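You operate a simulated robot arm through the tools that you are given. There is no shell and no other tool. Be economical: measure what you need, move in short steps, check, and stop when the job is done.

Carry out the task below with a simulated two-armed robot. There is one attempt and no reset: what you move stays moved.

Task
Pick up the bottle from the top of the orange bench with one hand, pass it to the other hand and put it on the rear shelf of engine four. Set down upright: bottle.
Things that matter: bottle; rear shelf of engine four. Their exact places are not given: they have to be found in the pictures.

Only the result counts: the job must be done as asked and must still hold three seconds after the hand-in. Knocking over, shifting, dropping, spilling or breaking anything else fails it.

Robot
Two 6-joint arms with two-finger grippers on one trunk, on a base that drives. Base frame: it is fixed to the floor where the robot stands at the start and does not move with it; the origin is under the middle of the robot, x ahead of it, y to its left, z up; the surface under the hand at the start is at about z = 820. Lengths are in mm, angles in rad, forces in N, time in s.
The left shoulder is at the start at [70, 176, 1130], the right one opposite. With the tool pointing down near the work surface each hand reaches from about 460 to 800 mm from the robot's upright axis, wherever it stands, measured 20 degrees to its own side. Places, roughly: rear shelf of engine four (24x19 cm) [-2680, -380, 920]. Payload 2.45 kg a hand.
Tool frame (each hand has its own): the origin (TCP) lies between the finger pads and is the grasp point; the fingertips stand 26 mm ahead of it; z points along the fingers, y is the line along which they close. The gripper opens to 96 mm. The gripper's body begins 69 mm behind the TCP.
Orientation is told as [roll, pitch, yaw] about the base's x, y, z axes, in that order, counted from this pose: with the fingers straight down and closing along the base's y, the tool's x points along the base's -x, its y along +y and its z along -z.

Tools
- The arms move only by the tool jog_arm. It takes "left_targets", "right_targets" or both (then of equal length, played together; a hand with none holds still); each is a list of rows, each a list of 3 entries, a list of its own where there are three numbers: the shift along the tool's x, y, z in mm, then the turn, a rotation vector about the tool's x, y, z in rad, then the finger opening in mm, from 0 to 96. In form: [[[x, y, z], [wx, wy, wz], fingers], ...]. A call has 1 to 12 rows; each row is the pose to reach, as a shift and turn from the pose commanded when the call began, along the tool's axes at that moment. Rows are played at 5 a second. More than 50 mm and 0.15 rad between two rows, or a gripper value outside its range, and nothing of the call is played. A pose out of reach is approached as far as the arm can. The call stops where the force on the tool passes 40 N (or 10 N more than at its start, if that is more) or the arm is blocked; 0.2 s more then pass. Each finger halts on what it meets, pressing with about 35 N; the grip force reading is that of the motor and also rises with nothing between the fingers. The clock runs only during rows and for 0.2 s after the last one: add rows that repeat a pose to give the fingers time. The reply holds the time, the measured pose of the TCP, the force on the tool along the base axes, the opening and the grip force, in the units named above and with some noise, with the torque about the TCP (base axes, N m) and any sound that the robot's microphone picked up.
- Cameras (640 x 400 px; columns grow to the right, rows downward): "scene" is now at [128.6, 12.6, 1432]; the picture's right is [0.15, -0.99, 0.00], its down [-0.73, -0.11, -0.67] and it looks along [0.67, 0.10, -0.74] (base axes); focal length 282 px, centre (320, 200). "left" rides on the left gripper at [82, -3, -98] in its tool frame; the picture's right is [0.04, 1.00, 0.00], its down [-0.73, 0.03, -0.68] and it looks along [-0.68, 0.03, 0.73] (tool axes); focal length 256 px, centre (320, 200). "right" rides on the right gripper at [82, 3, -98] in its tool frame; the picture's right is [-0.04, 1.00, 0.00], its down [-0.73, -0.03, -0.68] and it looks along [-0.68, -0.03, 0.73] (tool axes); focal length 256 px, centre (320, 200).
- get_image(camera): a new picture of that camera. The clock stands still meanwhile.
- raise_lower(by): slides the trunk up (or, below 0, down) by that many mm; the arms and the scene camera ride with it, the base frame stays. It gives what a move gives, with no picture.
- base_move(legs): drives the robot by 1 to 6 legs, each [ahead, left, turn to the left] in mm, mm and rad, along the robot's own axes; the way and the turn of a leg run together, so that a leg with both is an arc; at most 1500 mm and 3.142 rad a leg. The arms and the cameras ride along, it lands a little off, and it stops where it bumps. It gives what a move gives.
- aim_head(pan, tilt): turns the head with the scene camera to pan (to the left, within 1.501 rad either way) and tilt (down, from -0.506 to 1.204), counted from straight ahead of the robot. It gives what a move gives.
- point_at(camera, pixels): for up to 12 pixels [column, row] of the newest picture of that camera ("zoom" is the newest enlarged one), the place [x, y, z] in the base frame of the surface seen there, good to about 3 mm. The clock stands still meanwhile.
- zoom(camera, box): a new picture of the part [left, top, right, bottom] of that camera's present view, enlarged. The clock stands still meanwhile.
- job_done(): hands the job in; it is judged then, once.

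Work in short steps. Measure before you move; look again where a grasp or a placing could have gone wrong, and mend it. You have 80 turns and 78 pictures in all, those below and enlarged ones among them. Open the grippers and draw the arms clear of the work before you hand the job in, unless the task says otherwise; then end with one line.

The tools are called as a command line: name --argument value ..., lists and objects as JSON in quotes. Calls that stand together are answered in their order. jog_arm: Moves the arms, as the interface text tells. Its arguments: {"type":"object","properties":{"left_targets":{"type":"array"},"right_targets":{"type":"array"}},"required":[]} The other tools are called the same way: raise_lower (by) slides the trunk up or down; base_move (legs) drives the base; aim_head (pan, tilt) turns the head that bears the scene camera; get_image (camera) takes a picture; point_at (camera, pixels) gives the place of the surface under pixels of a picture; zoom (camera, box) takes an enlarged picture of a part of a camera's view; job_done () hands the job in.

At the start:

```text
time_s: 0.0
left_tcp_pos: [420.1, 271.1, 1093.5]
left_tcp_rot: [0.0, 0.0, -0.001]
left_force: [-0.4, 0.2, -0.1]
left_ft_torque: [-0.02, -0.01, -0.01]
left_finger_gap: 96.0
left_finger_force: 0.0
right_tcp_pos: [493.7, -211.0, 1044.1]
right_tcp_rot: [0.0, -0.001, 0.0]
right_force: [-0.6, 0.9, -0.1]
right_ft_torque: [0.0, -0.03, -0.02]
right_finger_gap: 95.9
right_finger_force: 0.1
trunk travel left (down, up): [-615.0, 225.0]
robot x, y, heading: [0.6, -1.5, -0.006]
head pan, tilt: [0.148, 0.831]
```

scene: 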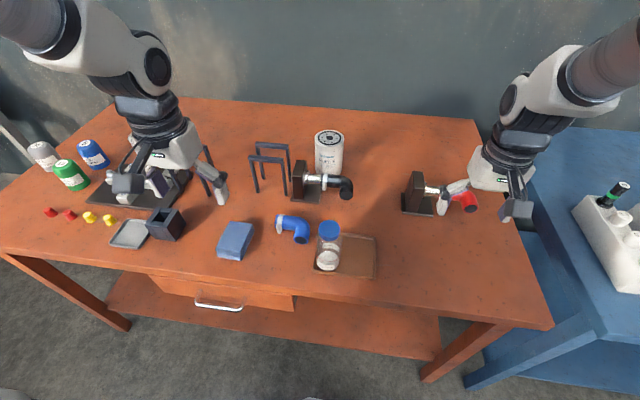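
right: 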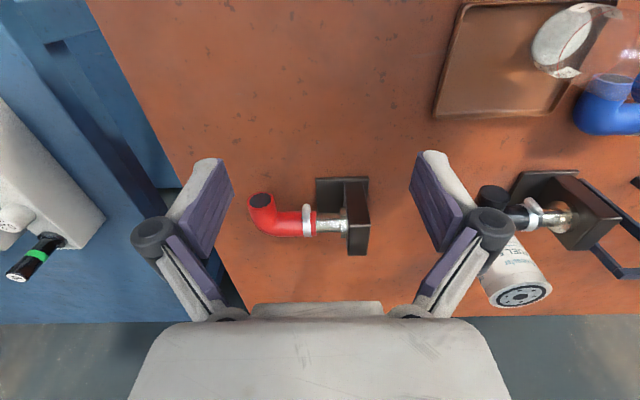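
left: 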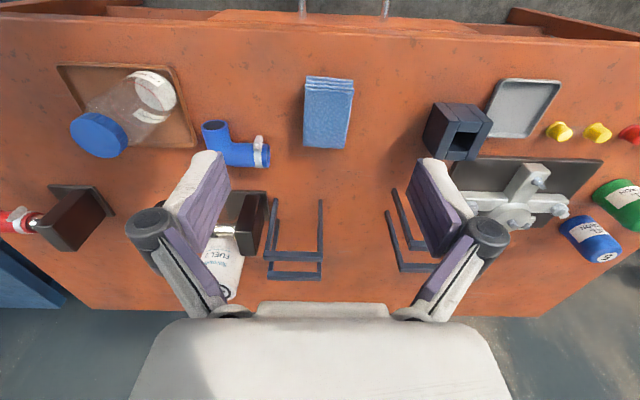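

The bottle (clear, blue cap) is at about scene (328,245), on a tray. I zoom in and measure it.

zoom --camera "scene" --box '[260, 190, 400, 290]'

point_at --camera "scene" --pixels '[[329, 230], [328, 238], [328, 250], [328, 262], [327, 270], [360, 260], [340, 277], [303, 230], [280, 222], [328, 140], [345, 190], [235, 240]]'

```text
4.00 times, centred on (330, 240) of scene
```

zoom: 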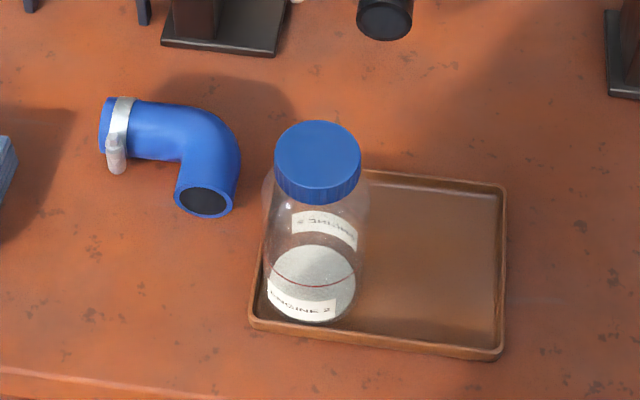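

```text
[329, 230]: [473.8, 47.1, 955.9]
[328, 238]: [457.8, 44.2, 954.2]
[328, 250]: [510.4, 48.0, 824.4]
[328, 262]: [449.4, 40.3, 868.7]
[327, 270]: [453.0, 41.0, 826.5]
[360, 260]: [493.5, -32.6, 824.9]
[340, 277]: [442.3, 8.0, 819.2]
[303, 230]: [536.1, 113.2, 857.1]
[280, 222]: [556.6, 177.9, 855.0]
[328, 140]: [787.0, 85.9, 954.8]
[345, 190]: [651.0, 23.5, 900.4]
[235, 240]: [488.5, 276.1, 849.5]
```

The bottle's cap is centred near (466,46) with its top at about z=957, and the bottle stands on the tray. Before driving I look to both sides.

aim_head --pan 1.5 --tilt 0.5

get_image --camera "scene"

aim_head --pan -1.5 --tilt 0.5

get_image --camera "scene"

```text
time_s: 1.5
left_tcp_pos: [420.1, 272.6, 1092.7]
left_tcp_rot: [0.0, 0.001, 0.0]
left_force: [0.0, -0.3, 0.2]
left_ft_torque: [0.02, 0.02, -0.01]
left_finger_gap: 96.1
left_finger_force: 0.1
right_tcp_pos: [494.6, -211.4, 1044.4]
right_tcp_rot: [0.001, 0.0, 0.001]
right_force: [0.3, -0.1, -0.4]
right_ft_torque: [-0.01, 0.03, 0.0]
right_finger_gap: 95.8
right_finger_force: 0.0
trunk travel left (down, up): [-615.0, 225.0]
robot x, y, heading: [4.9, 2.4, -0.003]
head pan, tilt: [1.499, 0.499]
```

```text
73 pictures are left
```

scene: 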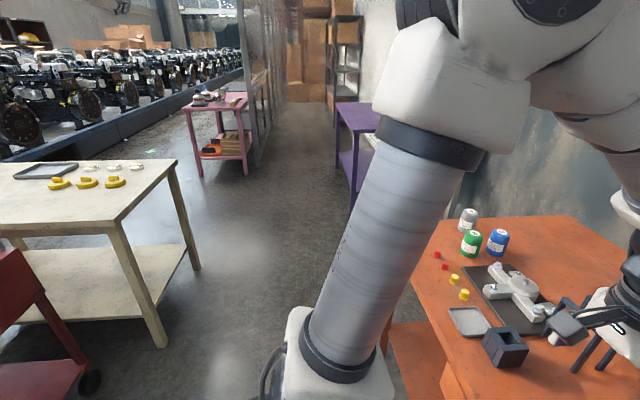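

```text
time_s: 4.1
left_tcp_pos: [420.3, 270.8, 1091.8]
left_tcp_rot: [0.001, 0.001, 0.0]
left_force: [0.2, 1.1, -0.7]
left_ft_torque: [-0.02, 0.03, -0.01]
left_finger_gap: 95.9
left_finger_force: 0.1
right_tcp_pos: [493.9, -212.4, 1044.4]
right_tcp_rot: [0.0, -0.001, 0.001]
right_force: [0.6, 0.0, -0.5]
right_ft_torque: [0.01, 0.0, 0.01]
right_finger_gap: 96.1
right_finger_force: 0.2
trunk travel left (down, up): [-615.0, 225.0]
robot x, y, heading: [-5.2, 0.2, 0.002]
head pan, tilt: [-1.499, 0.499]
```

```text
72 pictures are left
```

scene: 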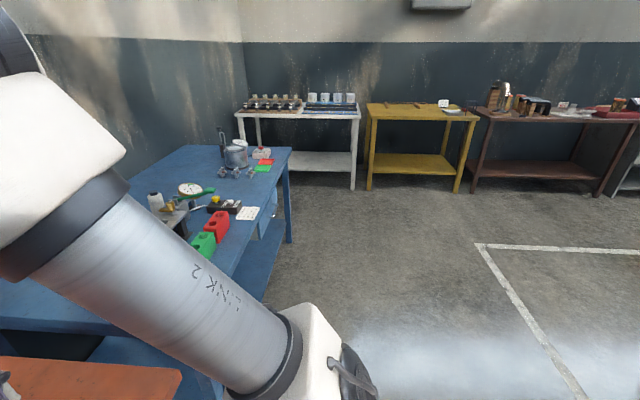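

Engines and carts lie behind on the left; the right and rear are open floor. I back off 90 mm for comfortable reach and aim the head at the bottle.

base_move --legs '[[-90, 0, 0]]'

aim_head --pan 0.1 --tilt 0.75

zoom --camera "scene" --box '[240, 150, 400, 250]'

```text
time_s: 5.2
left_tcp_pos: [331.8, 270.9, 1093.3]
left_tcp_rot: [-0.001, -0.001, 0.0]
left_force: [-0.6, -0.8, 0.1]
left_ft_torque: [-0.03, -0.04, 0.0]
left_finger_gap: 95.9
left_finger_force: 0.2
right_tcp_pos: [405.9, -210.7, 1043.6]
right_tcp_rot: [0.002, 0.002, -0.001]
right_force: [-0.4, -0.4, 0.3]
right_ft_torque: [-0.03, -0.02, 0.02]
right_finger_gap: 95.6
right_finger_force: 0.1
trunk travel left (down, up): [-615.0, 225.0]
robot x, y, heading: [-87.4, -0.9, -0.003]
head pan, tilt: [-1.499, 0.499]
```

```text
time_s: 6.9
left_tcp_pos: [330.8, 271.1, 1092.3]
left_tcp_rot: [0.002, -0.001, -0.001]
left_force: [-0.3, 0.2, 0.6]
left_ft_torque: [0.01, 0.02, -0.03]
left_finger_gap: 96.0
left_finger_force: 0.0
right_tcp_pos: [405.0, -211.2, 1043.3]
right_tcp_rot: [0.0, -0.001, 0.0]
right_force: [0.4, 0.9, 0.0]
right_ft_torque: [-0.02, -0.02, 0.01]
right_finger_gap: 96.0
right_finger_force: 0.1
trunk travel left (down, up): [-615.0, 225.0]
robot x, y, heading: [-87.3, -3.2, -0.0]
head pan, tilt: [0.099, 0.75]
```

```text
4.00 times, centred on (320, 200) of scene
```

zoom: 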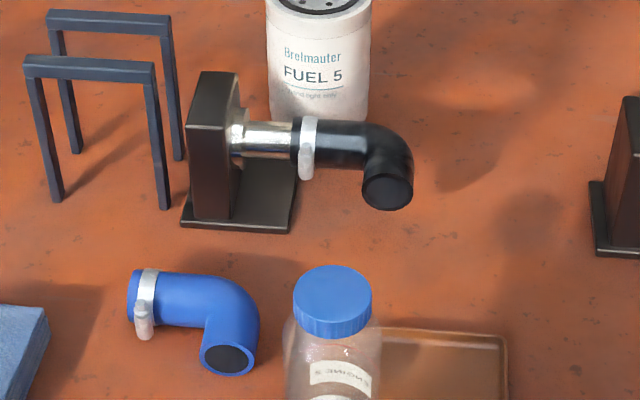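

The cap is at zoom (332,300). I measure its edges precisely.

point_at --camera "zoom" --pixels '[[332, 270], [332, 305], [297, 290], [367, 290], [332, 288], [332, 318], [332, 332]]'

jog_arm --left_targets '[[[-23, -38, 3], [0, 0, 0], 96], [[-46, -76, 6], [0, 0, 0], 96], [[-69, -114, 9], [0, 0, 0], 96], [[-92, -152, 12], [0, 0, 0], 96], [[-115, -188, 15], [0, 0, 0], 96], [[-136, -225, 20], [0, 0, 0], 96]]'

get_image --camera "left"

```text
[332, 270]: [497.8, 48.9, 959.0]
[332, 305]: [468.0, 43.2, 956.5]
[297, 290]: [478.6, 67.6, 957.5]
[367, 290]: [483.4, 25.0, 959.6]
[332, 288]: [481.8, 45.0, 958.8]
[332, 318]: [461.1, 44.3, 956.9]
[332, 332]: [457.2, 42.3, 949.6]
```

```text
time_s: 8.5
left_tcp_pos: [492.3, 93.2, 1102.7]
left_tcp_rot: [-0.081, -0.019, 0.051]
left_force: [-0.7, 0.1, -0.3]
left_ft_torque: [0.01, -0.03, 0.0]
left_finger_gap: 96.2
left_finger_force: 0.0
left hand out of reach, approached as far as the arm can: row 5, 6
right_tcp_pos: [403.1, -211.8, 1045.6]
right_tcp_rot: [-0.002, 0.0, 0.001]
right_force: [0.6, 0.4, 0.1]
right_ft_torque: [-0.02, -0.03, -0.01]
right_finger_gap: 96.0
right_finger_force: 0.1
trunk travel left (down, up): [-615.0, 225.0]
robot x, y, heading: [-89.6, 2.6, 0.004]
head pan, tilt: [0.099, 0.75]
stopped in row 6 (left hand): the arm was blocked; the commanded pose is now the measured one
```

```text
70 pictures are left
```

left: 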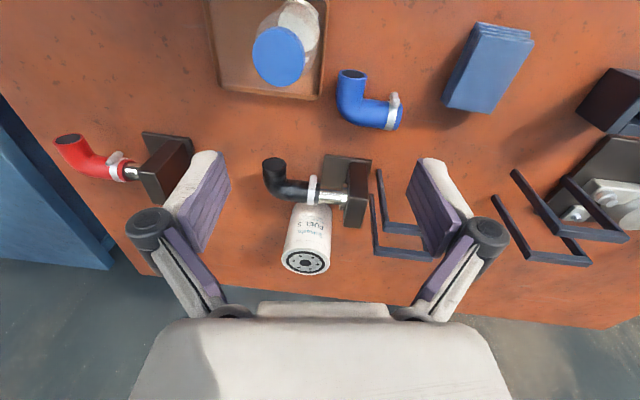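

The left arm ran out at the cross-body reach, so I turn the base 0.27 rad to the right to put the bottle on the left arm's own side.

base_move --legs '[[0, 0, -0.27]]'

```text
time_s: 9.8
left_tcp_pos: [497.7, -64.9, 1100.8]
left_tcp_rot: [-0.081, -0.016, -0.219]
left_force: [0.5, -0.3, -0.8]
left_ft_torque: [0.02, 0.06, 0.0]
left_finger_gap: 96.0
left_finger_force: 0.0
right_tcp_pos: [330.3, -335.4, 1044.7]
right_tcp_rot: [0.0, 0.0, -0.271]
right_force: [-0.4, 0.7, 0.1]
right_ft_torque: [-0.01, -0.03, -0.02]
right_finger_gap: 96.0
right_finger_force: 0.0
trunk travel left (down, up): [-615.0, 225.0]
robot x, y, heading: [-89.8, -1.1, -0.274]
head pan, tilt: [0.099, 0.75]
```

Now the left hand goes over the cap (about 476,46), keeping z near 1040, and straightens the small tilt.

jog_arm --left_targets '[[[11, 26, 15], [-0.02, 0.008, 0], 96], [[23, 52, 30], [-0.04, 0.016, 0], 96], [[34, 78, 45], [-0.06, 0.025, 0], 96], [[46, 104, 60], [-0.076, 0.033, 0], 96], [[46, 104, 60], [-0.076, 0.033, 0], 96]]'

get_image --camera "left"

get_image --camera "scene"

```text
time_s: 11.0
left_tcp_pos: [475.0, 40.8, 1032.2]
left_tcp_rot: [-0.004, 0.017, -0.223]
left_force: [0.2, 0.0, 0.0]
left_ft_torque: [0.01, 0.07, -0.03]
left_finger_gap: 96.0
left_finger_force: 0.2
right_tcp_pos: [328.7, -337.0, 1043.5]
right_tcp_rot: [0.0, 0.0, -0.272]
right_force: [0.4, 0.4, -0.9]
right_ft_torque: [0.04, -0.04, 0.0]
right_finger_gap: 96.1
right_finger_force: 0.0
trunk travel left (down, up): [-615.0, 225.0]
robot x, y, heading: [-89.5, 3.3, -0.268]
head pan, tilt: [0.099, 0.75]
```

```text
69 pictures are left
```

left: 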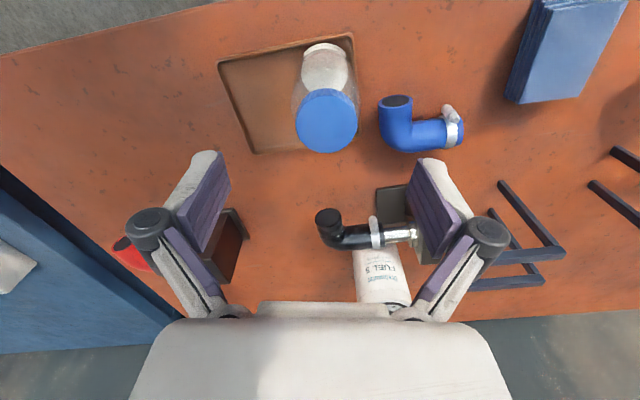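

```text
68 pictures are left
```

scene: 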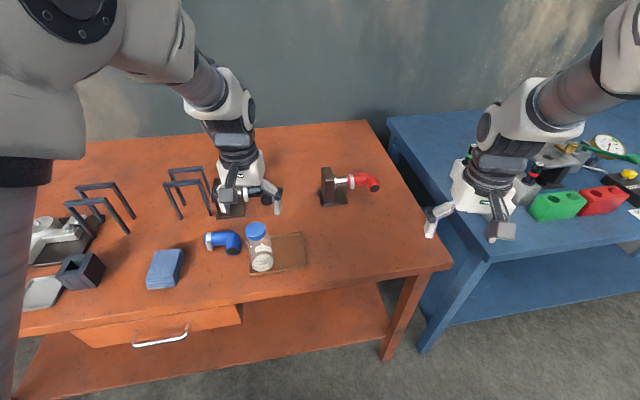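

The view from the hand is steep, so I recheck the cap's place from both cameras.

point_at --camera "scene" --pixels '[[257, 229], [257, 225], [257, 232], [248, 229], [265, 228]]'

point_at --camera "left" --pixels '[[327, 120], [327, 95], [327, 148], [298, 118], [355, 118], [324, 50]]'

```text
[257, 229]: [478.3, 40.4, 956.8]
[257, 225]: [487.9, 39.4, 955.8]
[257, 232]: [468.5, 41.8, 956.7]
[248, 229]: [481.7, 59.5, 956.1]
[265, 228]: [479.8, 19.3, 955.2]
```

```text
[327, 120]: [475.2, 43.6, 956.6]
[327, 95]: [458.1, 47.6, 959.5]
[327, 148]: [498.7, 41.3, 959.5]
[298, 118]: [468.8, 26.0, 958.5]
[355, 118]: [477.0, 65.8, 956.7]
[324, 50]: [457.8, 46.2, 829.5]
```

Cap centre is about (477,43), top 957. I come down to TCP z≈952 so the pads cover the cap, then look.

jog_arm --left_targets '[[[-1, 2, 25], [0, 0, 0], 96], [[-1.5, 2.4, 50], [0, 0, 0], 96], [[-1.5, 2.4, 68], [0, 0, 0], 96], [[-1.5, 2.4, 79], [0, 0, 0], 96], [[-1.5, 2.4, 79], [0, 0, 0], 96]]'

zoom --camera "scene" --box '[180, 150, 340, 290]'

get_image --camera "left"

```text
time_s: 12.2
left_tcp_pos: [477.0, 43.9, 953.0]
left_tcp_rot: [-0.006, 0.014, -0.222]
left_force: [-0.7, 0.4, -0.8]
left_ft_torque: [-0.01, -0.03, 0.0]
left_finger_gap: 95.8
left_finger_force: 0.1
right_tcp_pos: [329.8, -334.8, 1045.0]
right_tcp_rot: [0.0, -0.002, -0.271]
right_force: [-0.3, -0.3, -0.1]
right_ft_torque: [0.04, -0.03, -0.04]
right_finger_gap: 96.1
right_finger_force: 0.1
trunk travel left (down, up): [-615.0, 225.0]
robot x, y, heading: [-89.9, -3.9, -0.267]
head pan, tilt: [0.099, 0.75]
```

```text
2.86 times, centred on (260, 220) of scene
```

zoom: 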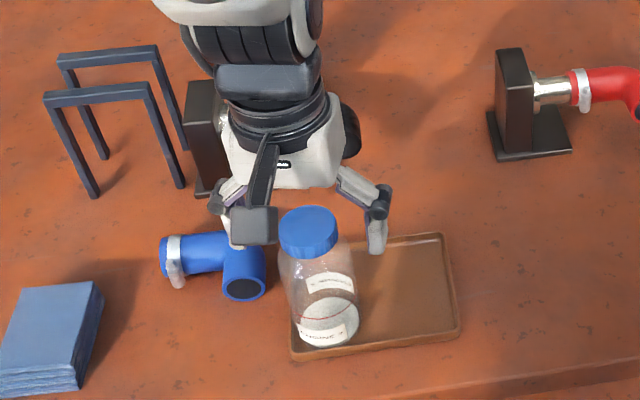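

```text
66 pictures are left
```

left: 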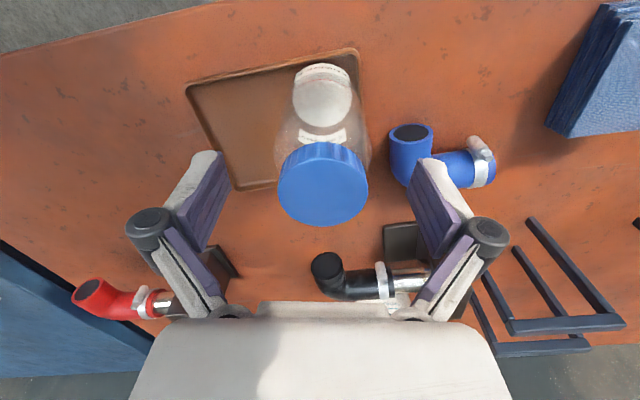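

The cap (left picture 323,185) is centred between the fingers, so I close.

jog_arm --left_targets '[[[0, 0, 0], [0, 0, 0], 70], [[0, 0, 0], [0, 0, 0], 40], [[0, 0, 0], [0, 0, 0], 30], [[0, 0, 0], [0, 0, 0], 30]]'

get_image --camera "left"

```text
time_s: 13.2
left_tcp_pos: [476.1, 44.1, 953.7]
left_tcp_rot: [-0.006, 0.014, -0.223]
left_force: [1.6, 2.3, 6.8]
left_ft_torque: [0.07, -0.11, 0.03]
left_finger_gap: 46.4
left_finger_force: 35.0
right_tcp_pos: [329.6, -335.5, 1044.6]
right_tcp_rot: [0.002, 0.0, -0.27]
right_force: [-0.2, 0.2, 0.0]
right_ft_torque: [-0.03, -0.01, 0.03]
right_finger_gap: 96.4
right_finger_force: 0.1
trunk travel left (down, up): [-615.0, 225.0]
robot x, y, heading: [-85.3, 0.7, -0.263]
head pan, tilt: [0.099, 0.75]
```

```text
65 pictures are left
```

left: 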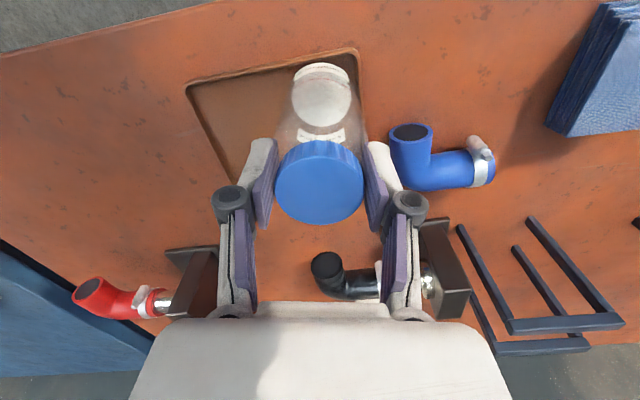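

The gap is 46 mm with 35 N, so the cap is held. I lift 130 mm.

jog_arm --left_targets '[[[0, 0, -5], [0, 0, 0], 30], [[0, 0, -25], [0, 0, 0], 30], [[0, 0, -60], [0, 0, 0], 30], [[0, 0, -95], [0, 0, 0], 30], [[0, 0, -130], [0, 0, 0], 30]]'

get_image --camera "left"

get_image --camera "scene"

```text
time_s: 14.4
left_tcp_pos: [477.3, 44.2, 1082.3]
left_tcp_rot: [-0.005, 0.016, -0.222]
left_force: [-0.1, -0.1, -1.2]
left_ft_torque: [0.02, -0.03, 0.03]
left_finger_gap: 45.7
left_finger_force: 35.1
right_tcp_pos: [329.8, -335.5, 1045.6]
right_tcp_rot: [0.0, -0.001, -0.27]
right_force: [-0.4, 0.3, 0.0]
right_ft_torque: [0.02, -0.02, 0.01]
right_finger_gap: 96.2
right_finger_force: 0.1
trunk travel left (down, up): [-615.0, 225.0]
robot x, y, heading: [-88.8, 1.9, -0.27]
head pan, tilt: [0.099, 0.75]
```

```text
64 pictures are left
```

left: 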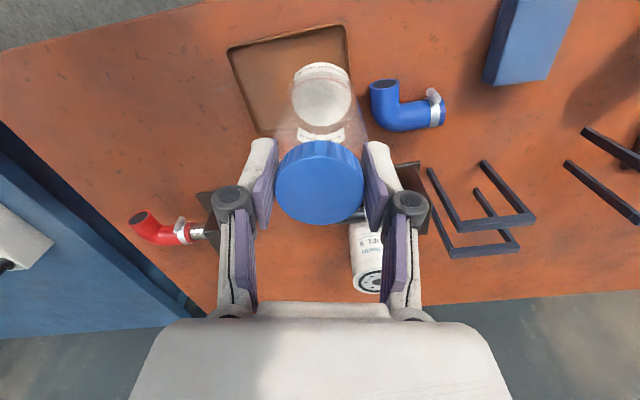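

```text
63 pictures are left
```

scene: 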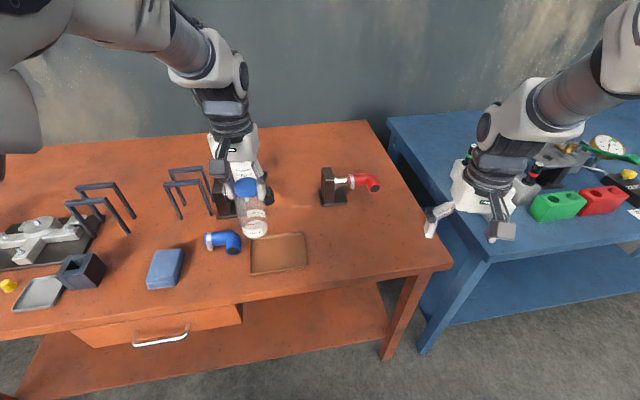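

The bottle is lifted and hanging upright. I drive straight back 600 mm to clear the bench.

base_move --legs '[[-578, -160, 0]]'

aim_head --pan 1.5 --tilt 0.45

get_image --camera "scene"

aim_head --pan -1.5 --tilt 0.45

get_image --camera "scene"

```text
time_s: 17.8
left_tcp_pos: [-124.2, 43.6, 1082.9]
left_tcp_rot: [-0.006, 0.016, -0.222]
left_force: [0.7, -0.6, -1.2]
left_ft_torque: [0.03, -0.04, 0.03]
left_finger_gap: 45.6
left_finger_force: 35.3
right_tcp_pos: [-273.8, -336.0, 1043.4]
right_tcp_rot: [-0.001, 0.001, -0.272]
right_force: [-0.5, -0.9, 0.2]
right_ft_torque: [-0.01, 0.03, -0.02]
right_finger_gap: 96.0
right_finger_force: 0.0
trunk travel left (down, up): [-615.0, 225.0]
robot x, y, heading: [-693.4, -0.2, -0.271]
head pan, tilt: [0.099, 0.75]
```

```text
time_s: 19.3
left_tcp_pos: [-123.8, 44.5, 1084.1]
left_tcp_rot: [-0.005, 0.018, -0.221]
left_force: [0.7, -0.4, -0.8]
left_ft_torque: [-0.02, 0.0, 0.03]
left_finger_gap: 45.9
left_finger_force: 34.9
right_tcp_pos: [-273.6, -335.1, 1045.1]
right_tcp_rot: [-0.001, 0.001, -0.271]
right_force: [0.6, -0.1, 0.2]
right_ft_torque: [-0.01, -0.04, 0.0]
right_finger_gap: 96.0
right_finger_force: 0.0
trunk travel left (down, up): [-615.0, 225.0]
robot x, y, heading: [-692.3, 1.1, -0.272]
head pan, tilt: [1.499, 0.45]
```

```text
62 pictures are left
```

scene: 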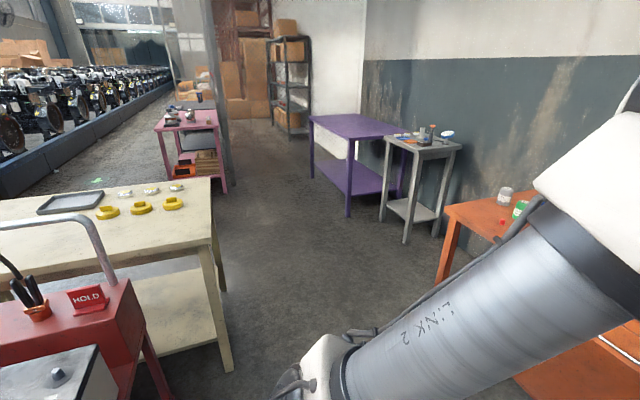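

```text
time_s: 21.9
left_tcp_pos: [-125.5, 44.1, 1082.7]
left_tcp_rot: [-0.007, 0.014, -0.221]
left_force: [0.2, -0.2, 0.1]
left_ft_torque: [-0.02, 0.02, -0.02]
left_finger_gap: 45.9
left_finger_force: 35.2
right_tcp_pos: [-273.5, -335.3, 1045.3]
right_tcp_rot: [-0.001, 0.0, -0.271]
right_force: [-0.9, 0.3, -0.1]
right_ft_torque: [-0.03, -0.04, 0.0]
right_finger_gap: 96.0
right_finger_force: 0.1
trunk travel left (down, up): [-615.0, 225.0]
robot x, y, heading: [-694.5, 1.7, -0.275]
head pan, tilt: [-1.499, 0.45]
```

```text
61 pictures are left
```

scene: 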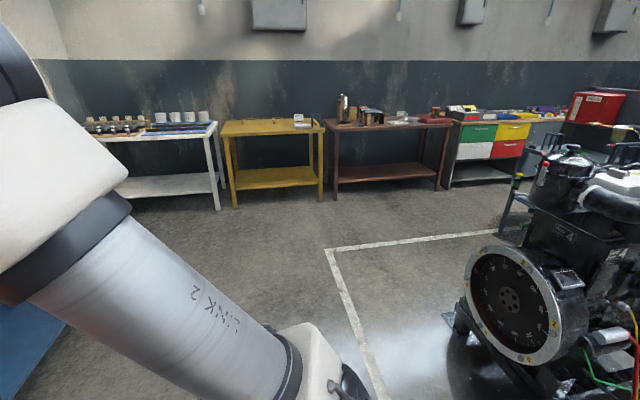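

An engine is visible at right-rear. I measure its near points and, after turning right a little, look further round.

point_at --camera "scene" --pixels '[[500, 300], [535, 220], [575, 150], [560, 350], [590, 310], [630, 200], [470, 320], [380, 380]]'

base_move --legs '[[0, 0, -0.9]]'

get_image --camera "scene"

```text
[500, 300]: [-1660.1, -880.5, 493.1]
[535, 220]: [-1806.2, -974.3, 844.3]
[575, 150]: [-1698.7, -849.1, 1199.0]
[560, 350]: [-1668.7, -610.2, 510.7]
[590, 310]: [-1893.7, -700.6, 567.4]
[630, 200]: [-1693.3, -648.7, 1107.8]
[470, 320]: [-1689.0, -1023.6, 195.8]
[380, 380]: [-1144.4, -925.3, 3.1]
```

```text
time_s: 24.6
left_tcp_pos: [-303.9, -416.1, 1084.4]
left_tcp_rot: [-0.005, 0.015, -1.116]
left_force: [0.4, -0.1, -1.5]
left_ft_torque: [0.01, -0.03, -0.01]
left_finger_gap: 45.8
left_finger_force: 34.9
right_tcp_pos: [-693.4, -535.4, 1045.3]
right_tcp_rot: [0.001, 0.001, -1.165]
right_force: [1.2, -0.8, 0.6]
right_ft_torque: [0.01, -0.03, 0.01]
right_finger_gap: 96.1
right_finger_force: 0.0
trunk travel left (down, up): [-615.0, 225.0]
robot x, y, heading: [-692.8, -0.5, -1.163]
head pan, tilt: [-1.499, 0.45]
```

```text
60 pictures are left
```

scene: 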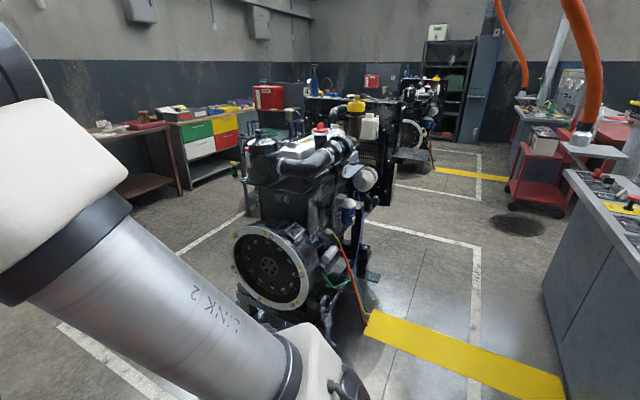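

Two engines on stands are in view. I zoom in on them to find the shelf near (-2680,-380,920).

zoom --camera "scene" --box '[220, 60, 540, 260]'

point_at --camera "scene" --pixels '[[365, 125], [385, 130], [380, 180], [330, 100], [415, 130], [410, 95], [470, 240], [460, 370], [600, 210], [340, 330], [368, 275]]'

```text
2.00 times, centred on (380, 160) of scene
```

zoom: 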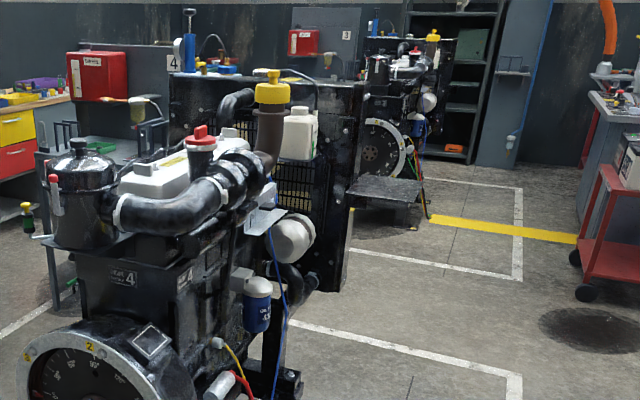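

```text
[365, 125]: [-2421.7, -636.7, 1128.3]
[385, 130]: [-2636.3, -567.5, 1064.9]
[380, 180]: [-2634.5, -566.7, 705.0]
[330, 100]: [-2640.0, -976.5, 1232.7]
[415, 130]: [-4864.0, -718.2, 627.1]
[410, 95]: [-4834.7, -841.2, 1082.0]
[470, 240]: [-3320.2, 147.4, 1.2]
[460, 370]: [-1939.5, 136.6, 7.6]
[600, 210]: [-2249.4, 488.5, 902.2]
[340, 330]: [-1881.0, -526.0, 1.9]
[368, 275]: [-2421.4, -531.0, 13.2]
```

The near engine bears the "4" plate, and a dark flat shelf juts out behind its radiator at scene (412,153). I measure it.

point_at --camera "zoom" --pixels '[[385, 187], [355, 185], [410, 185], [400, 198], [420, 203], [370, 180], [408, 215], [425, 183]]'

zoom --camera "scene" --box '[372, 120, 452, 180]'

```text
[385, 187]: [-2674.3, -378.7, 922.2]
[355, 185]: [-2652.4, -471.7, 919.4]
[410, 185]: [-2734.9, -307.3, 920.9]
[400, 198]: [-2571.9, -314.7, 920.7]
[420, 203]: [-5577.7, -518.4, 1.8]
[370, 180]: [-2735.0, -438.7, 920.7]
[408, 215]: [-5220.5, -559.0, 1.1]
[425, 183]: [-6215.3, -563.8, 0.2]
```

```text
6.67 times, centred on (412, 150) of scene
```

zoom: 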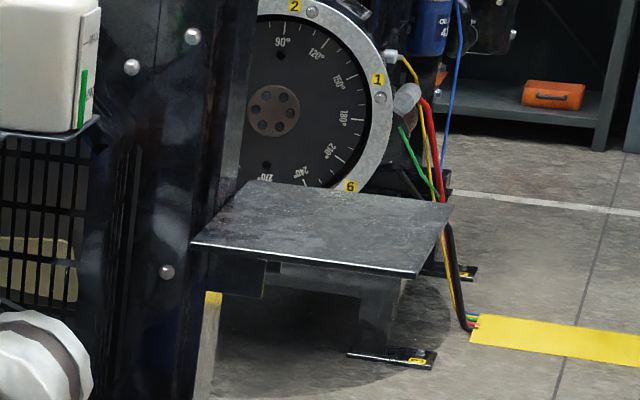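

Shelf top lies at x≈-2800…-2560, y≈-475…-285, z≈921, empty and open above. I do the handover here in free space: the right hand will come from the right at 45° yaw and 45° pitch and grip the bottle's body. Yaw first.

jog_arm --right_targets '[[[9, 10, 0], [0, 0, -0.131], 96], [[17, 20, 0], [0, 0, -0.262], 96], [[26, 30, 0], [0, 0, -0.393], 96], [[34, 40, 0], [0, 0, -0.524], 96], [[43, 50, 0], [0, 0, -0.655], 96], [[51, 62, 0], [0, 0, -0.785], 96], [[51, 62, 0], [0, 0, -0.785], 96]]'

aim_head --pan 0.15 --tilt 0.65

get_image --camera "scene"

```text
time_s: 26.2
left_tcp_pos: [-301.8, -414.7, 1083.6]
left_tcp_rot: [-0.006, 0.015, -1.117]
left_force: [0.1, 0.2, -0.6]
left_ft_torque: [-0.02, 0.03, 0.01]
left_finger_gap: 45.7
left_finger_force: 35.2
right_tcp_pos: [-656.7, -466.6, 1047.2]
right_tcp_rot: [0.04, -0.03, -0.397]
right_force: [-0.2, 0.9, -0.1]
right_ft_torque: [-0.02, -0.01, -0.01]
right_finger_gap: 95.8
right_finger_force: 0.0
trunk travel left (down, up): [-615.0, 225.0]
robot x, y, heading: [-691.1, 1.9, -1.164]
head pan, tilt: [-1.499, 0.45]
```

```text
time_s: 27.9
left_tcp_pos: [-304.0, -416.1, 1083.3]
left_tcp_rot: [-0.006, 0.016, -1.117]
left_force: [-0.1, 0.2, 0.3]
left_ft_torque: [0.01, -0.01, 0.04]
left_finger_gap: 45.7
left_finger_force: 34.2
right_tcp_pos: [-655.5, -467.0, 1049.9]
right_tcp_rot: [0.032, -0.035, -0.399]
right_force: [-0.2, 0.0, -0.1]
right_ft_torque: [0.02, 0.0, 0.02]
right_finger_gap: 96.0
right_finger_force: 0.0
trunk travel left (down, up): [-615.0, 225.0]
robot x, y, heading: [-694.7, 0.4, -1.163]
head pan, tilt: [0.15, 0.649]
```

```text
57 pictures are left
```

scene: 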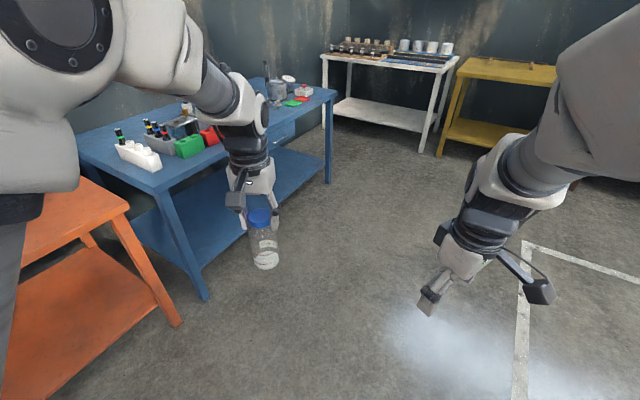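

The yaw is done (right TCP at robot-frame ≈(444,-150,1048)). Now I pitch the right tool up 45° while moving it leftwards to a pre-approach point.

jog_arm --right_targets '[[[-16, 19, -8], [0, -0.131, 0], 96], [[-32, 38, -17], [0, -0.262, 0], 96], [[-48, 58, -25], [0, -0.393, 0], 96], [[-64, 77, -33], [0, -0.524, 0], 96], [[-80, 97, -42], [0, -0.655, 0], 96], [[-96, 116, -50], [0, -0.785, 0], 96], [[-96, 116, -50], [0, -0.785, 0], 96]]'

get_image --camera "scene"

get_image --camera "right"

```text
time_s: 29.5
left_tcp_pos: [-303.9, -416.6, 1082.5]
left_tcp_rot: [-0.005, 0.017, -1.115]
left_force: [0.8, -0.3, -1.3]
left_ft_torque: [-0.02, 0.0, 0.04]
left_finger_gap: 45.7
left_finger_force: 34.4
right_tcp_pos: [-581.6, -457.6, 1094.8]
right_tcp_rot: [0.051, -0.81, -0.426]
right_force: [0.0, 0.0, 0.2]
right_ft_torque: [0.02, 0.01, 0.0]
right_finger_gap: 96.3
right_finger_force: 0.1
right hand out of reach, approached as far as the arm can: row 1, 2, 3, 4, 5, 6, 7
trunk travel left (down, up): [-615.0, 225.0]
robot x, y, heading: [-692.1, 2.2, -1.167]
head pan, tilt: [0.15, 0.649]
```

```text
56 pictures are left
```

scene: 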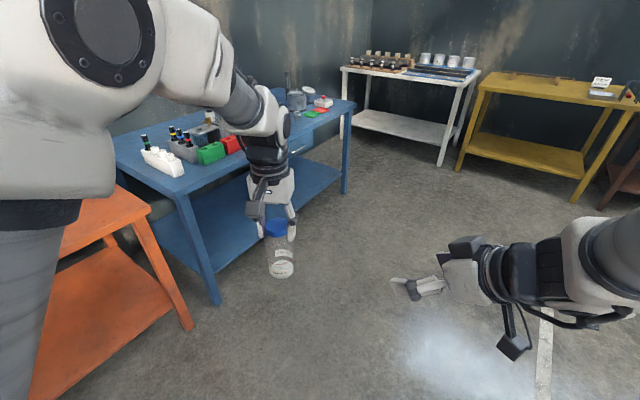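

```text
55 pictures are left
```

right: 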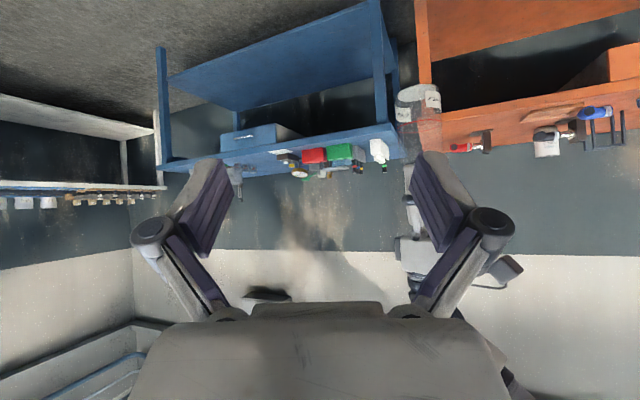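

The right hand stopped short at robot-frame (464,-81), near its inner limit. I advance outward toward the pre-grasp with a safe shift and see where it lands.

jog_arm --right_targets '[[[-26, 20, 36], [0, 0, 0], 96], [[-52, 40, 72], [0, 0, 0], 96], [[-78, 61, 109], [0, 0, 0], 96], [[-78, 61, 109], [0, 0, 0], 96]]'

get_image --camera "scene"

```text
time_s: 30.5
left_tcp_pos: [-304.0, -416.4, 1083.9]
left_tcp_rot: [-0.007, 0.014, -1.116]
left_force: [-0.1, -0.3, -1.3]
left_ft_torque: [0.02, -0.01, 0.01]
left_finger_gap: 45.9
left_finger_force: 35.3
right_tcp_pos: [-523.1, -530.5, 1098.8]
right_tcp_rot: [0.043, -0.834, -0.43]
right_force: [0.5, 0.5, -0.2]
right_ft_torque: [0.01, 0.01, 0.04]
right_finger_gap: 95.9
right_finger_force: 0.0
right hand out of reach, approached as far as the arm can: row 1, 2, 3, 4
trunk travel left (down, up): [-615.0, 225.0]
robot x, y, heading: [-690.2, 0.4, -1.17]
head pan, tilt: [0.15, 0.649]
```

```text
54 pictures are left
```

scene: 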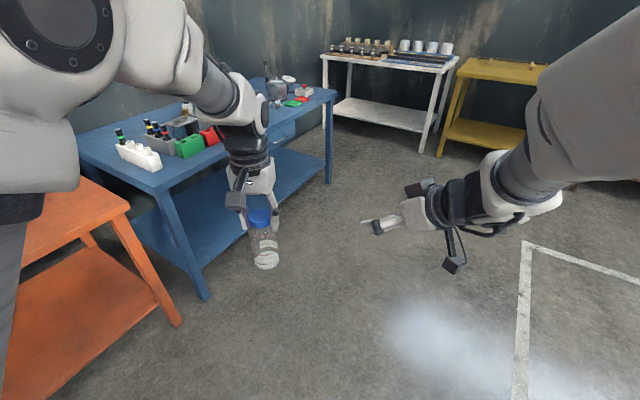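

The hands' inward reach is limited, so they must meet near the middle with both tools leaning inward. First I back the right hand out to the right to make room.

jog_arm --right_targets '[[[16, -32, -18], [0, 0, 0], 96], [[32, -64, -36], [0, 0, 0], 96], [[48, -97, -54], [0, 0, 0], 96], [[65, -129, -72], [0, 0, 0], 96], [[81, -161, -89], [0, 0, 0], 96], [[81, -161, -89], [0, 0, 0], 96]]'

```text
time_s: 31.9
left_tcp_pos: [-302.3, -415.4, 1084.0]
left_tcp_rot: [-0.006, 0.017, -1.117]
left_force: [1.0, -0.1, -1.2]
left_ft_torque: [0.01, 0.03, -0.01]
left_finger_gap: 45.8
left_finger_force: 35.2
right_tcp_pos: [-686.0, -630.8, 1085.4]
right_tcp_rot: [-0.001, -0.783, -0.382]
right_force: [0.1, 0.4, -0.2]
right_ft_torque: [-0.01, 0.02, -0.03]
right_finger_gap: 95.9
right_finger_force: 0.1
trunk travel left (down, up): [-615.0, 225.0]
robot x, y, heading: [-695.2, -3.8, -1.165]
head pan, tilt: [0.15, 0.649]
```

The right hand is now exactly at pitch 45°, robot-frame (580,-241). I reduce its pitch to 25° from vertical, and lean the left hand with the bottle 0.6 rad inward while shifting it right a bit.

jog_arm --right_targets '[[[0, 0, 0], [0, 0.12, 0], 96], [[0, 0, 0], [0, 0.24, 0], 96], [[0, 0, 0], [0, 0.345, 0], 96], [[0, 0, 0], [0, 0.345, 0], 96], [[0, 0, 0], [0, 0.345, 0], 96]]' --left_targets '[[[0, -24, 0], [0.12, 0, 0], 30], [[0, -48, 0], [0.24, 0, 0], 30], [[0, -72, 0], [0.36, 0, 0], 30], [[0, -96, 0], [0.48, 0, 0], 30], [[0, -120, 0], [0.6, 0, 0], 30]]'

get_image --camera "scene"

```text
time_s: 33.1
left_tcp_pos: [-411.9, -469.1, 1084.2]
left_tcp_rot: [-0.607, 0.016, -1.116]
left_force: [-0.2, -0.3, 0.0]
left_ft_torque: [0.03, -0.03, -0.02]
left_finger_gap: 45.3
left_finger_force: 35.2
right_tcp_pos: [-688.2, -630.7, 1085.1]
right_tcp_rot: [0.0, -0.438, -0.384]
right_force: [0.0, -0.2, -0.3]
right_ft_torque: [0.02, -0.02, 0.03]
right_finger_gap: 95.9
right_finger_force: 0.0
trunk travel left (down, up): [-615.0, 225.0]
robot x, y, heading: [-691.2, -0.7, -1.167]
head pan, tilt: [0.15, 0.649]
```

```text
53 pictures are left
```

scene: 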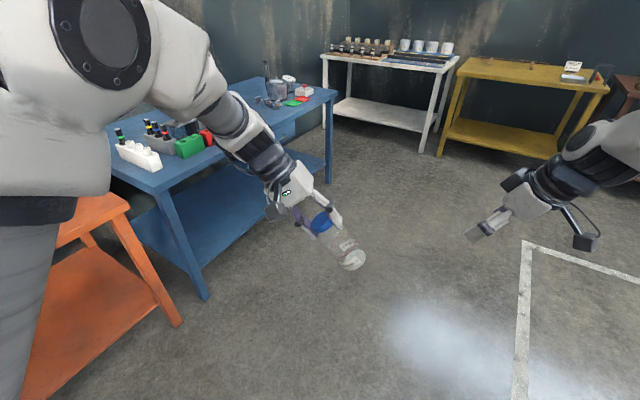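

The left reached its lean at robot-frame (540,73). Now I yaw the right hand another 45° to point left, and move the left 60 mm further inward.

jog_arm --right_targets '[[[0, 0, 0], [-0.056, 0, -0.118], 96], [[0, 0, 0], [-0.111, 0, -0.237], 96], [[0, 0, 0], [-0.167, 0, -0.355], 96], [[0, 0, 0], [-0.223, 0, -0.473], 96], [[0, 0, 0], [-0.278, 0, -0.592], 96], [[0, 0, 0], [-0.334, 0, -0.71], 96], [[0, 0, 0], [-0.334, 0, -0.71], 96]]' --left_targets '[[[0, -8, 6], [0, 0, 0], 30], [[0, -16, 12], [0, 0, 0], 30], [[0, -24, 18], [0, 0, 0], 30], [[0, -32, 23], [0, 0, 0], 30], [[0, -40, 28], [0, 0, 0], 30], [[0, -49, 34], [0, 0, 0], 30], [[0, -49, 34], [0, 0, 0], 30]]'

get_image --camera "scene"

get_image --camera "right"

```text
time_s: 34.7
left_tcp_pos: [-463.9, -495.3, 1086.0]
left_tcp_rot: [-0.61, 0.017, -1.115]
left_force: [0.0, -0.2, -0.1]
left_ft_torque: [0.05, 0.0, 0.02]
left_finger_gap: 45.7
left_finger_force: 34.8
right_tcp_pos: [-687.4, -630.3, 1085.9]
right_tcp_rot: [-0.001, -0.439, 0.405]
right_force: [0.2, 0.2, 0.4]
right_ft_torque: [-0.02, 0.02, -0.02]
right_finger_gap: 96.1
right_finger_force: 0.1
trunk travel left (down, up): [-615.0, 225.0]
robot x, y, heading: [-691.9, 0.1, -1.171]
head pan, tilt: [0.15, 0.649]
```

```text
52 pictures are left
```

scene: 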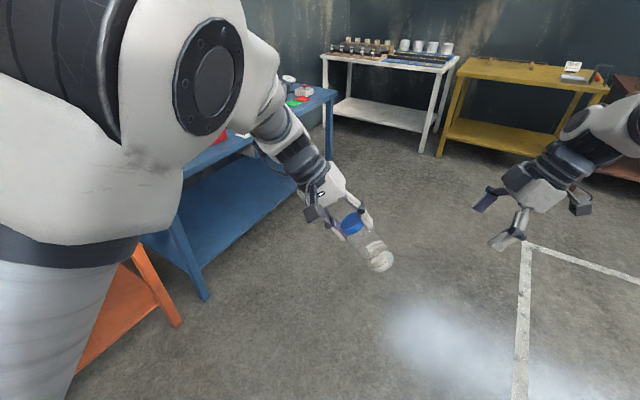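

```text
51 pictures are left
```

right: 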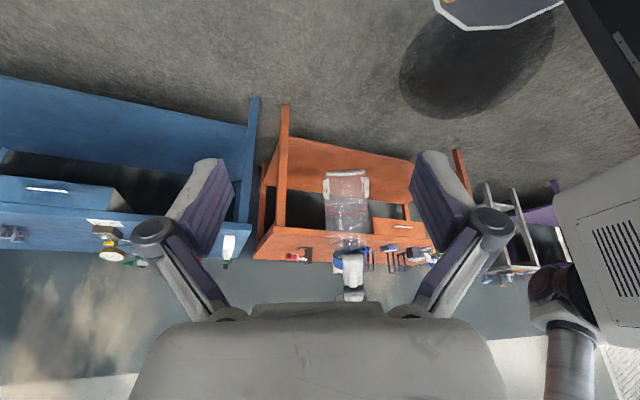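

Both hands reached their poses and the right camera shows the bottle between its fingers at (345,200). I compute the grip point 85 mm below the cap grip: (-508,-515,1016); now move the right hand to 110 mm before it along its axis.

jog_arm --right_targets '[[[-40, 9, 10], [0, 0, 0], 96], [[-80, 17, 21], [0, 0, 0], 96], [[-120, 26, 31], [0, 0, 0], 96], [[-160, 34.6, 42], [0, 0, 0], 96], [[-160, 34.6, 42], [0, 0, 0], 96]]'

get_image --camera "right"

get_image --camera "scene"

```text
time_s: 35.9
left_tcp_pos: [-465.0, -495.7, 1084.8]
left_tcp_rot: [-0.608, 0.016, -1.116]
left_force: [-0.3, 0.1, -0.7]
left_ft_torque: [0.0, -0.04, -0.04]
left_finger_gap: 45.5
left_finger_force: 35.0
right_tcp_pos: [-553.9, -535.3, 1115.0]
right_tcp_rot: [0.001, -0.442, 0.404]
right_force: [-0.9, -0.3, -0.4]
right_ft_torque: [0.0, -0.02, -0.01]
right_finger_gap: 95.9
right_finger_force: 0.0
trunk travel left (down, up): [-615.0, 225.0]
robot x, y, heading: [-692.9, 0.5, -1.166]
head pan, tilt: [0.15, 0.649]
```

```text
50 pictures are left
```

right: 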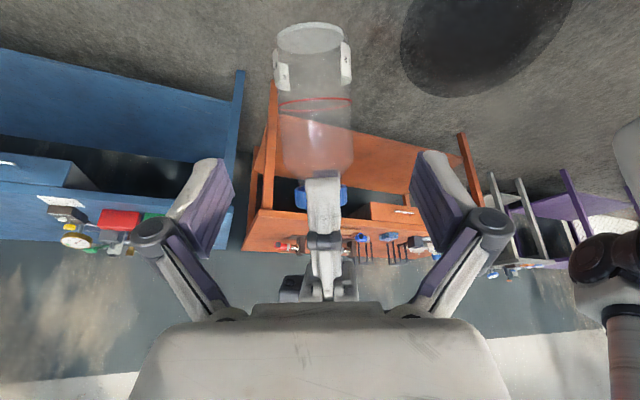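

```text
49 pictures are left
```

scene: 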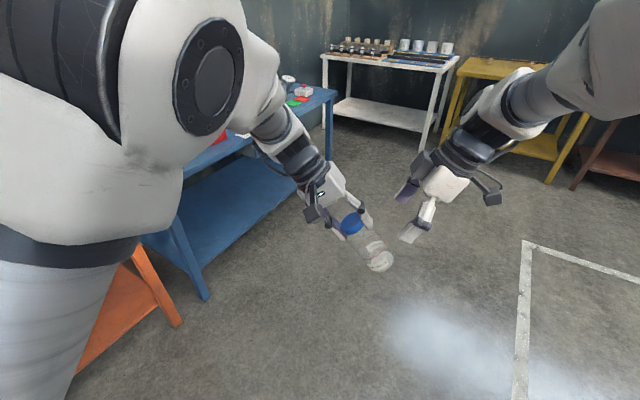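

The bottle is centred between the open fingers (column ≈318). I advance 111 mm along the tool axis.

jog_arm --right_targets '[[[0, 0, 30], [0, 0, 0], 96], [[0, 0, 60], [0, 0, 0], 96], [[-1, 0, 85], [0, 0, 0], 96], [[-1.7, 0, 100], [0, 0, 0], 96], [[-1.7, 0, 111], [0, 0, 0], 96], [[-1.7, 0, 111], [0, 0, 0], 96]]'

get_image --camera "right"

zoom --camera "scene" --box '[260, 110, 500, 290]'

```text
time_s: 37.3
left_tcp_pos: [-465.0, -493.7, 1084.6]
left_tcp_rot: [-0.609, 0.015, -1.114]
left_force: [-0.9, 1.0, -0.6]
left_ft_torque: [0.02, -0.05, -0.01]
left_finger_gap: 45.6
left_finger_force: 34.9
right_tcp_pos: [-512.4, -522.7, 1026.9]
right_tcp_rot: [-0.008, -0.473, 0.383]
right_force: [0.1, 0.5, 0.2]
right_ft_torque: [-0.02, -0.01, 0.0]
right_finger_gap: 96.1
right_finger_force: 0.1
trunk travel left (down, up): [-615.0, 225.0]
robot x, y, heading: [-693.0, 3.7, -1.166]
head pan, tilt: [0.15, 0.649]
```

```text
48 pictures are left
```

right: 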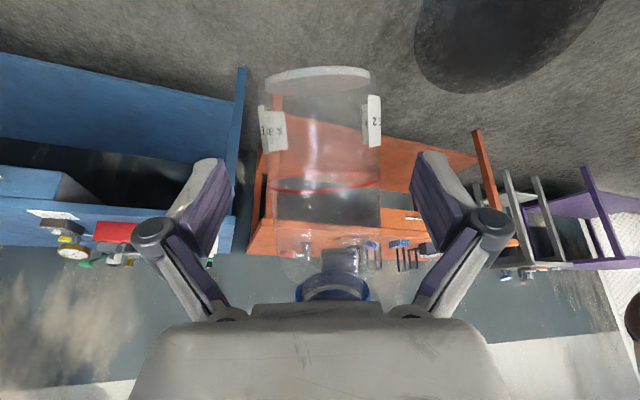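

```text
2.22 times, centred on (380, 200) of scene
```

zoom: 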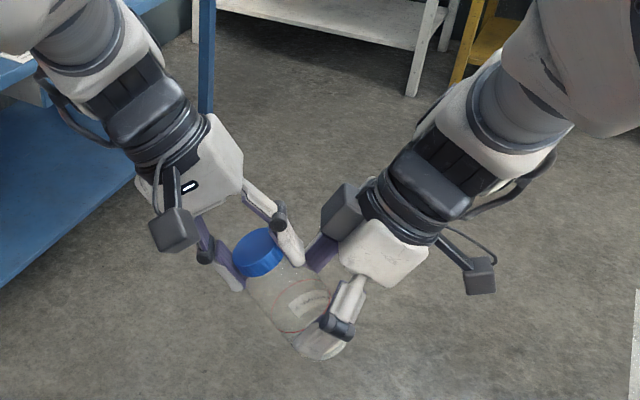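

The right hand ended about 10 mm short, with the bottle between its pads. I nudge the left hand to bring the bottle axis onto the right TCP.

jog_arm --left_targets '[[[-2, -6, 0], [0, 0, 0], 30], [[-4, -12, 0], [0, 0, 0], 30], [[-4, -12, 0], [0, 0, 0], 30]]'

get_image --camera "right"

```text
time_s: 38.1
left_tcp_pos: [-468.2, -502.2, 1094.0]
left_tcp_rot: [-0.62, 0.015, -1.108]
left_force: [0.9, -0.4, -1.2]
left_ft_torque: [0.04, -0.02, -0.01]
left_finger_gap: 45.6
left_finger_force: 34.6
right_tcp_pos: [-511.8, -522.5, 1021.8]
right_tcp_rot: [-0.001, -0.472, 0.377]
right_force: [0.8, -0.5, -0.4]
right_ft_torque: [0.02, 0.03, -0.02]
right_finger_gap: 95.8
right_finger_force: 0.0
trunk travel left (down, up): [-615.0, 225.0]
robot x, y, heading: [-688.6, -2.4, -1.161]
head pan, tilt: [0.15, 0.649]
```

```text
46 pictures are left
```

right: 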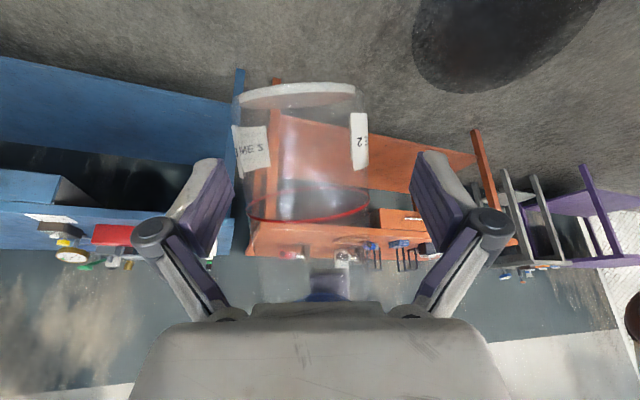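

The bottle now sits slightly left of the finger middle (308 vs 321). I shift the right hand 6 mm along -y.

jog_arm --right_targets '[[[0, -3, 0], [0, 0, 0], 96], [[0, -6, 0], [0, 0, 0], 96], [[0, -6, 0], [0, 0, 0], 96]]'

get_image --camera "right"

```text
time_s: 38.9
left_tcp_pos: [-468.1, -503.1, 1095.4]
left_tcp_rot: [-0.62, 0.015, -1.108]
left_force: [0.5, -0.3, -0.1]
left_ft_torque: [0.02, 0.0, 0.04]
left_finger_gap: 45.8
left_finger_force: 34.9
right_tcp_pos: [-509.9, -527.3, 1022.1]
right_tcp_rot: [-0.002, -0.466, 0.385]
right_force: [0.6, 0.3, -0.6]
right_ft_torque: [0.0, -0.02, -0.01]
right_finger_gap: 96.0
right_finger_force: 0.1
trunk travel left (down, up): [-615.0, 225.0]
robot x, y, heading: [-689.2, 1.2, -1.165]
head pan, tilt: [0.15, 0.649]
```

```text
45 pictures are left
```

right: 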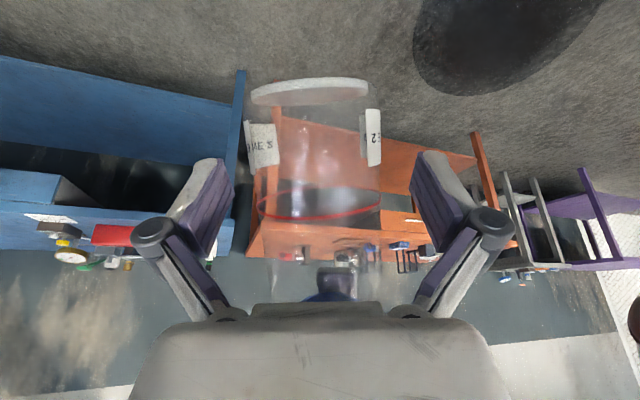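

The bottle is centred. I close the right fingers on its body.

jog_arm --right_targets '[[[0, 0, 0], [0, 0, 0], 76], [[0, 0, 0], [0, 0, 0], 60], [[0, 0, 0], [0, 0, 0], 45], [[0, 0, 0], [0, 0, 0], 40], [[0, 0, 0], [0, 0, 0], 40]]'

get_image --camera "right"

zoom --camera "scene" --box '[260, 110, 500, 290]'

```text
time_s: 40.1
left_tcp_pos: [-467.8, -503.7, 1095.0]
left_tcp_rot: [-0.622, 0.018, -1.109]
left_force: [1.5, 5.5, -7.3]
left_ft_torque: [0.79, 0.1, -0.23]
left_finger_gap: 45.9
left_finger_force: 35.1
right_tcp_pos: [-509.2, -526.0, 1020.9]
right_tcp_rot: [0.006, -0.466, 0.381]
right_force: [-1.6, -5.2, 7.4]
right_ft_torque: [-0.26, -0.55, 0.07]
right_finger_gap: 58.3
right_finger_force: 34.9
trunk travel left (down, up): [-615.0, 225.0]
robot x, y, heading: [-690.8, -0.1, -1.169]
head pan, tilt: [0.15, 0.649]
```

```text
44 pictures are left
```

right: 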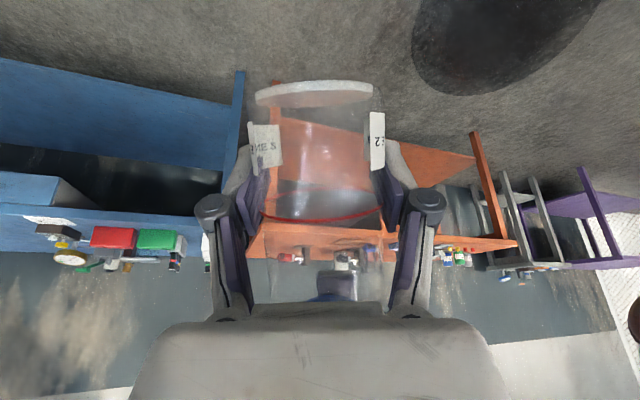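

```text
2.22 times, centred on (380, 200) of scene
```

zoom: 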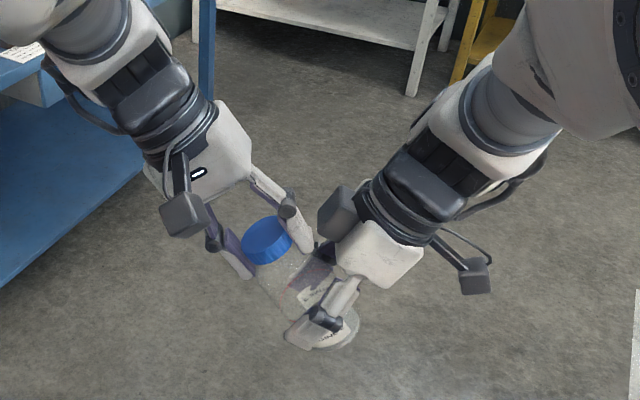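

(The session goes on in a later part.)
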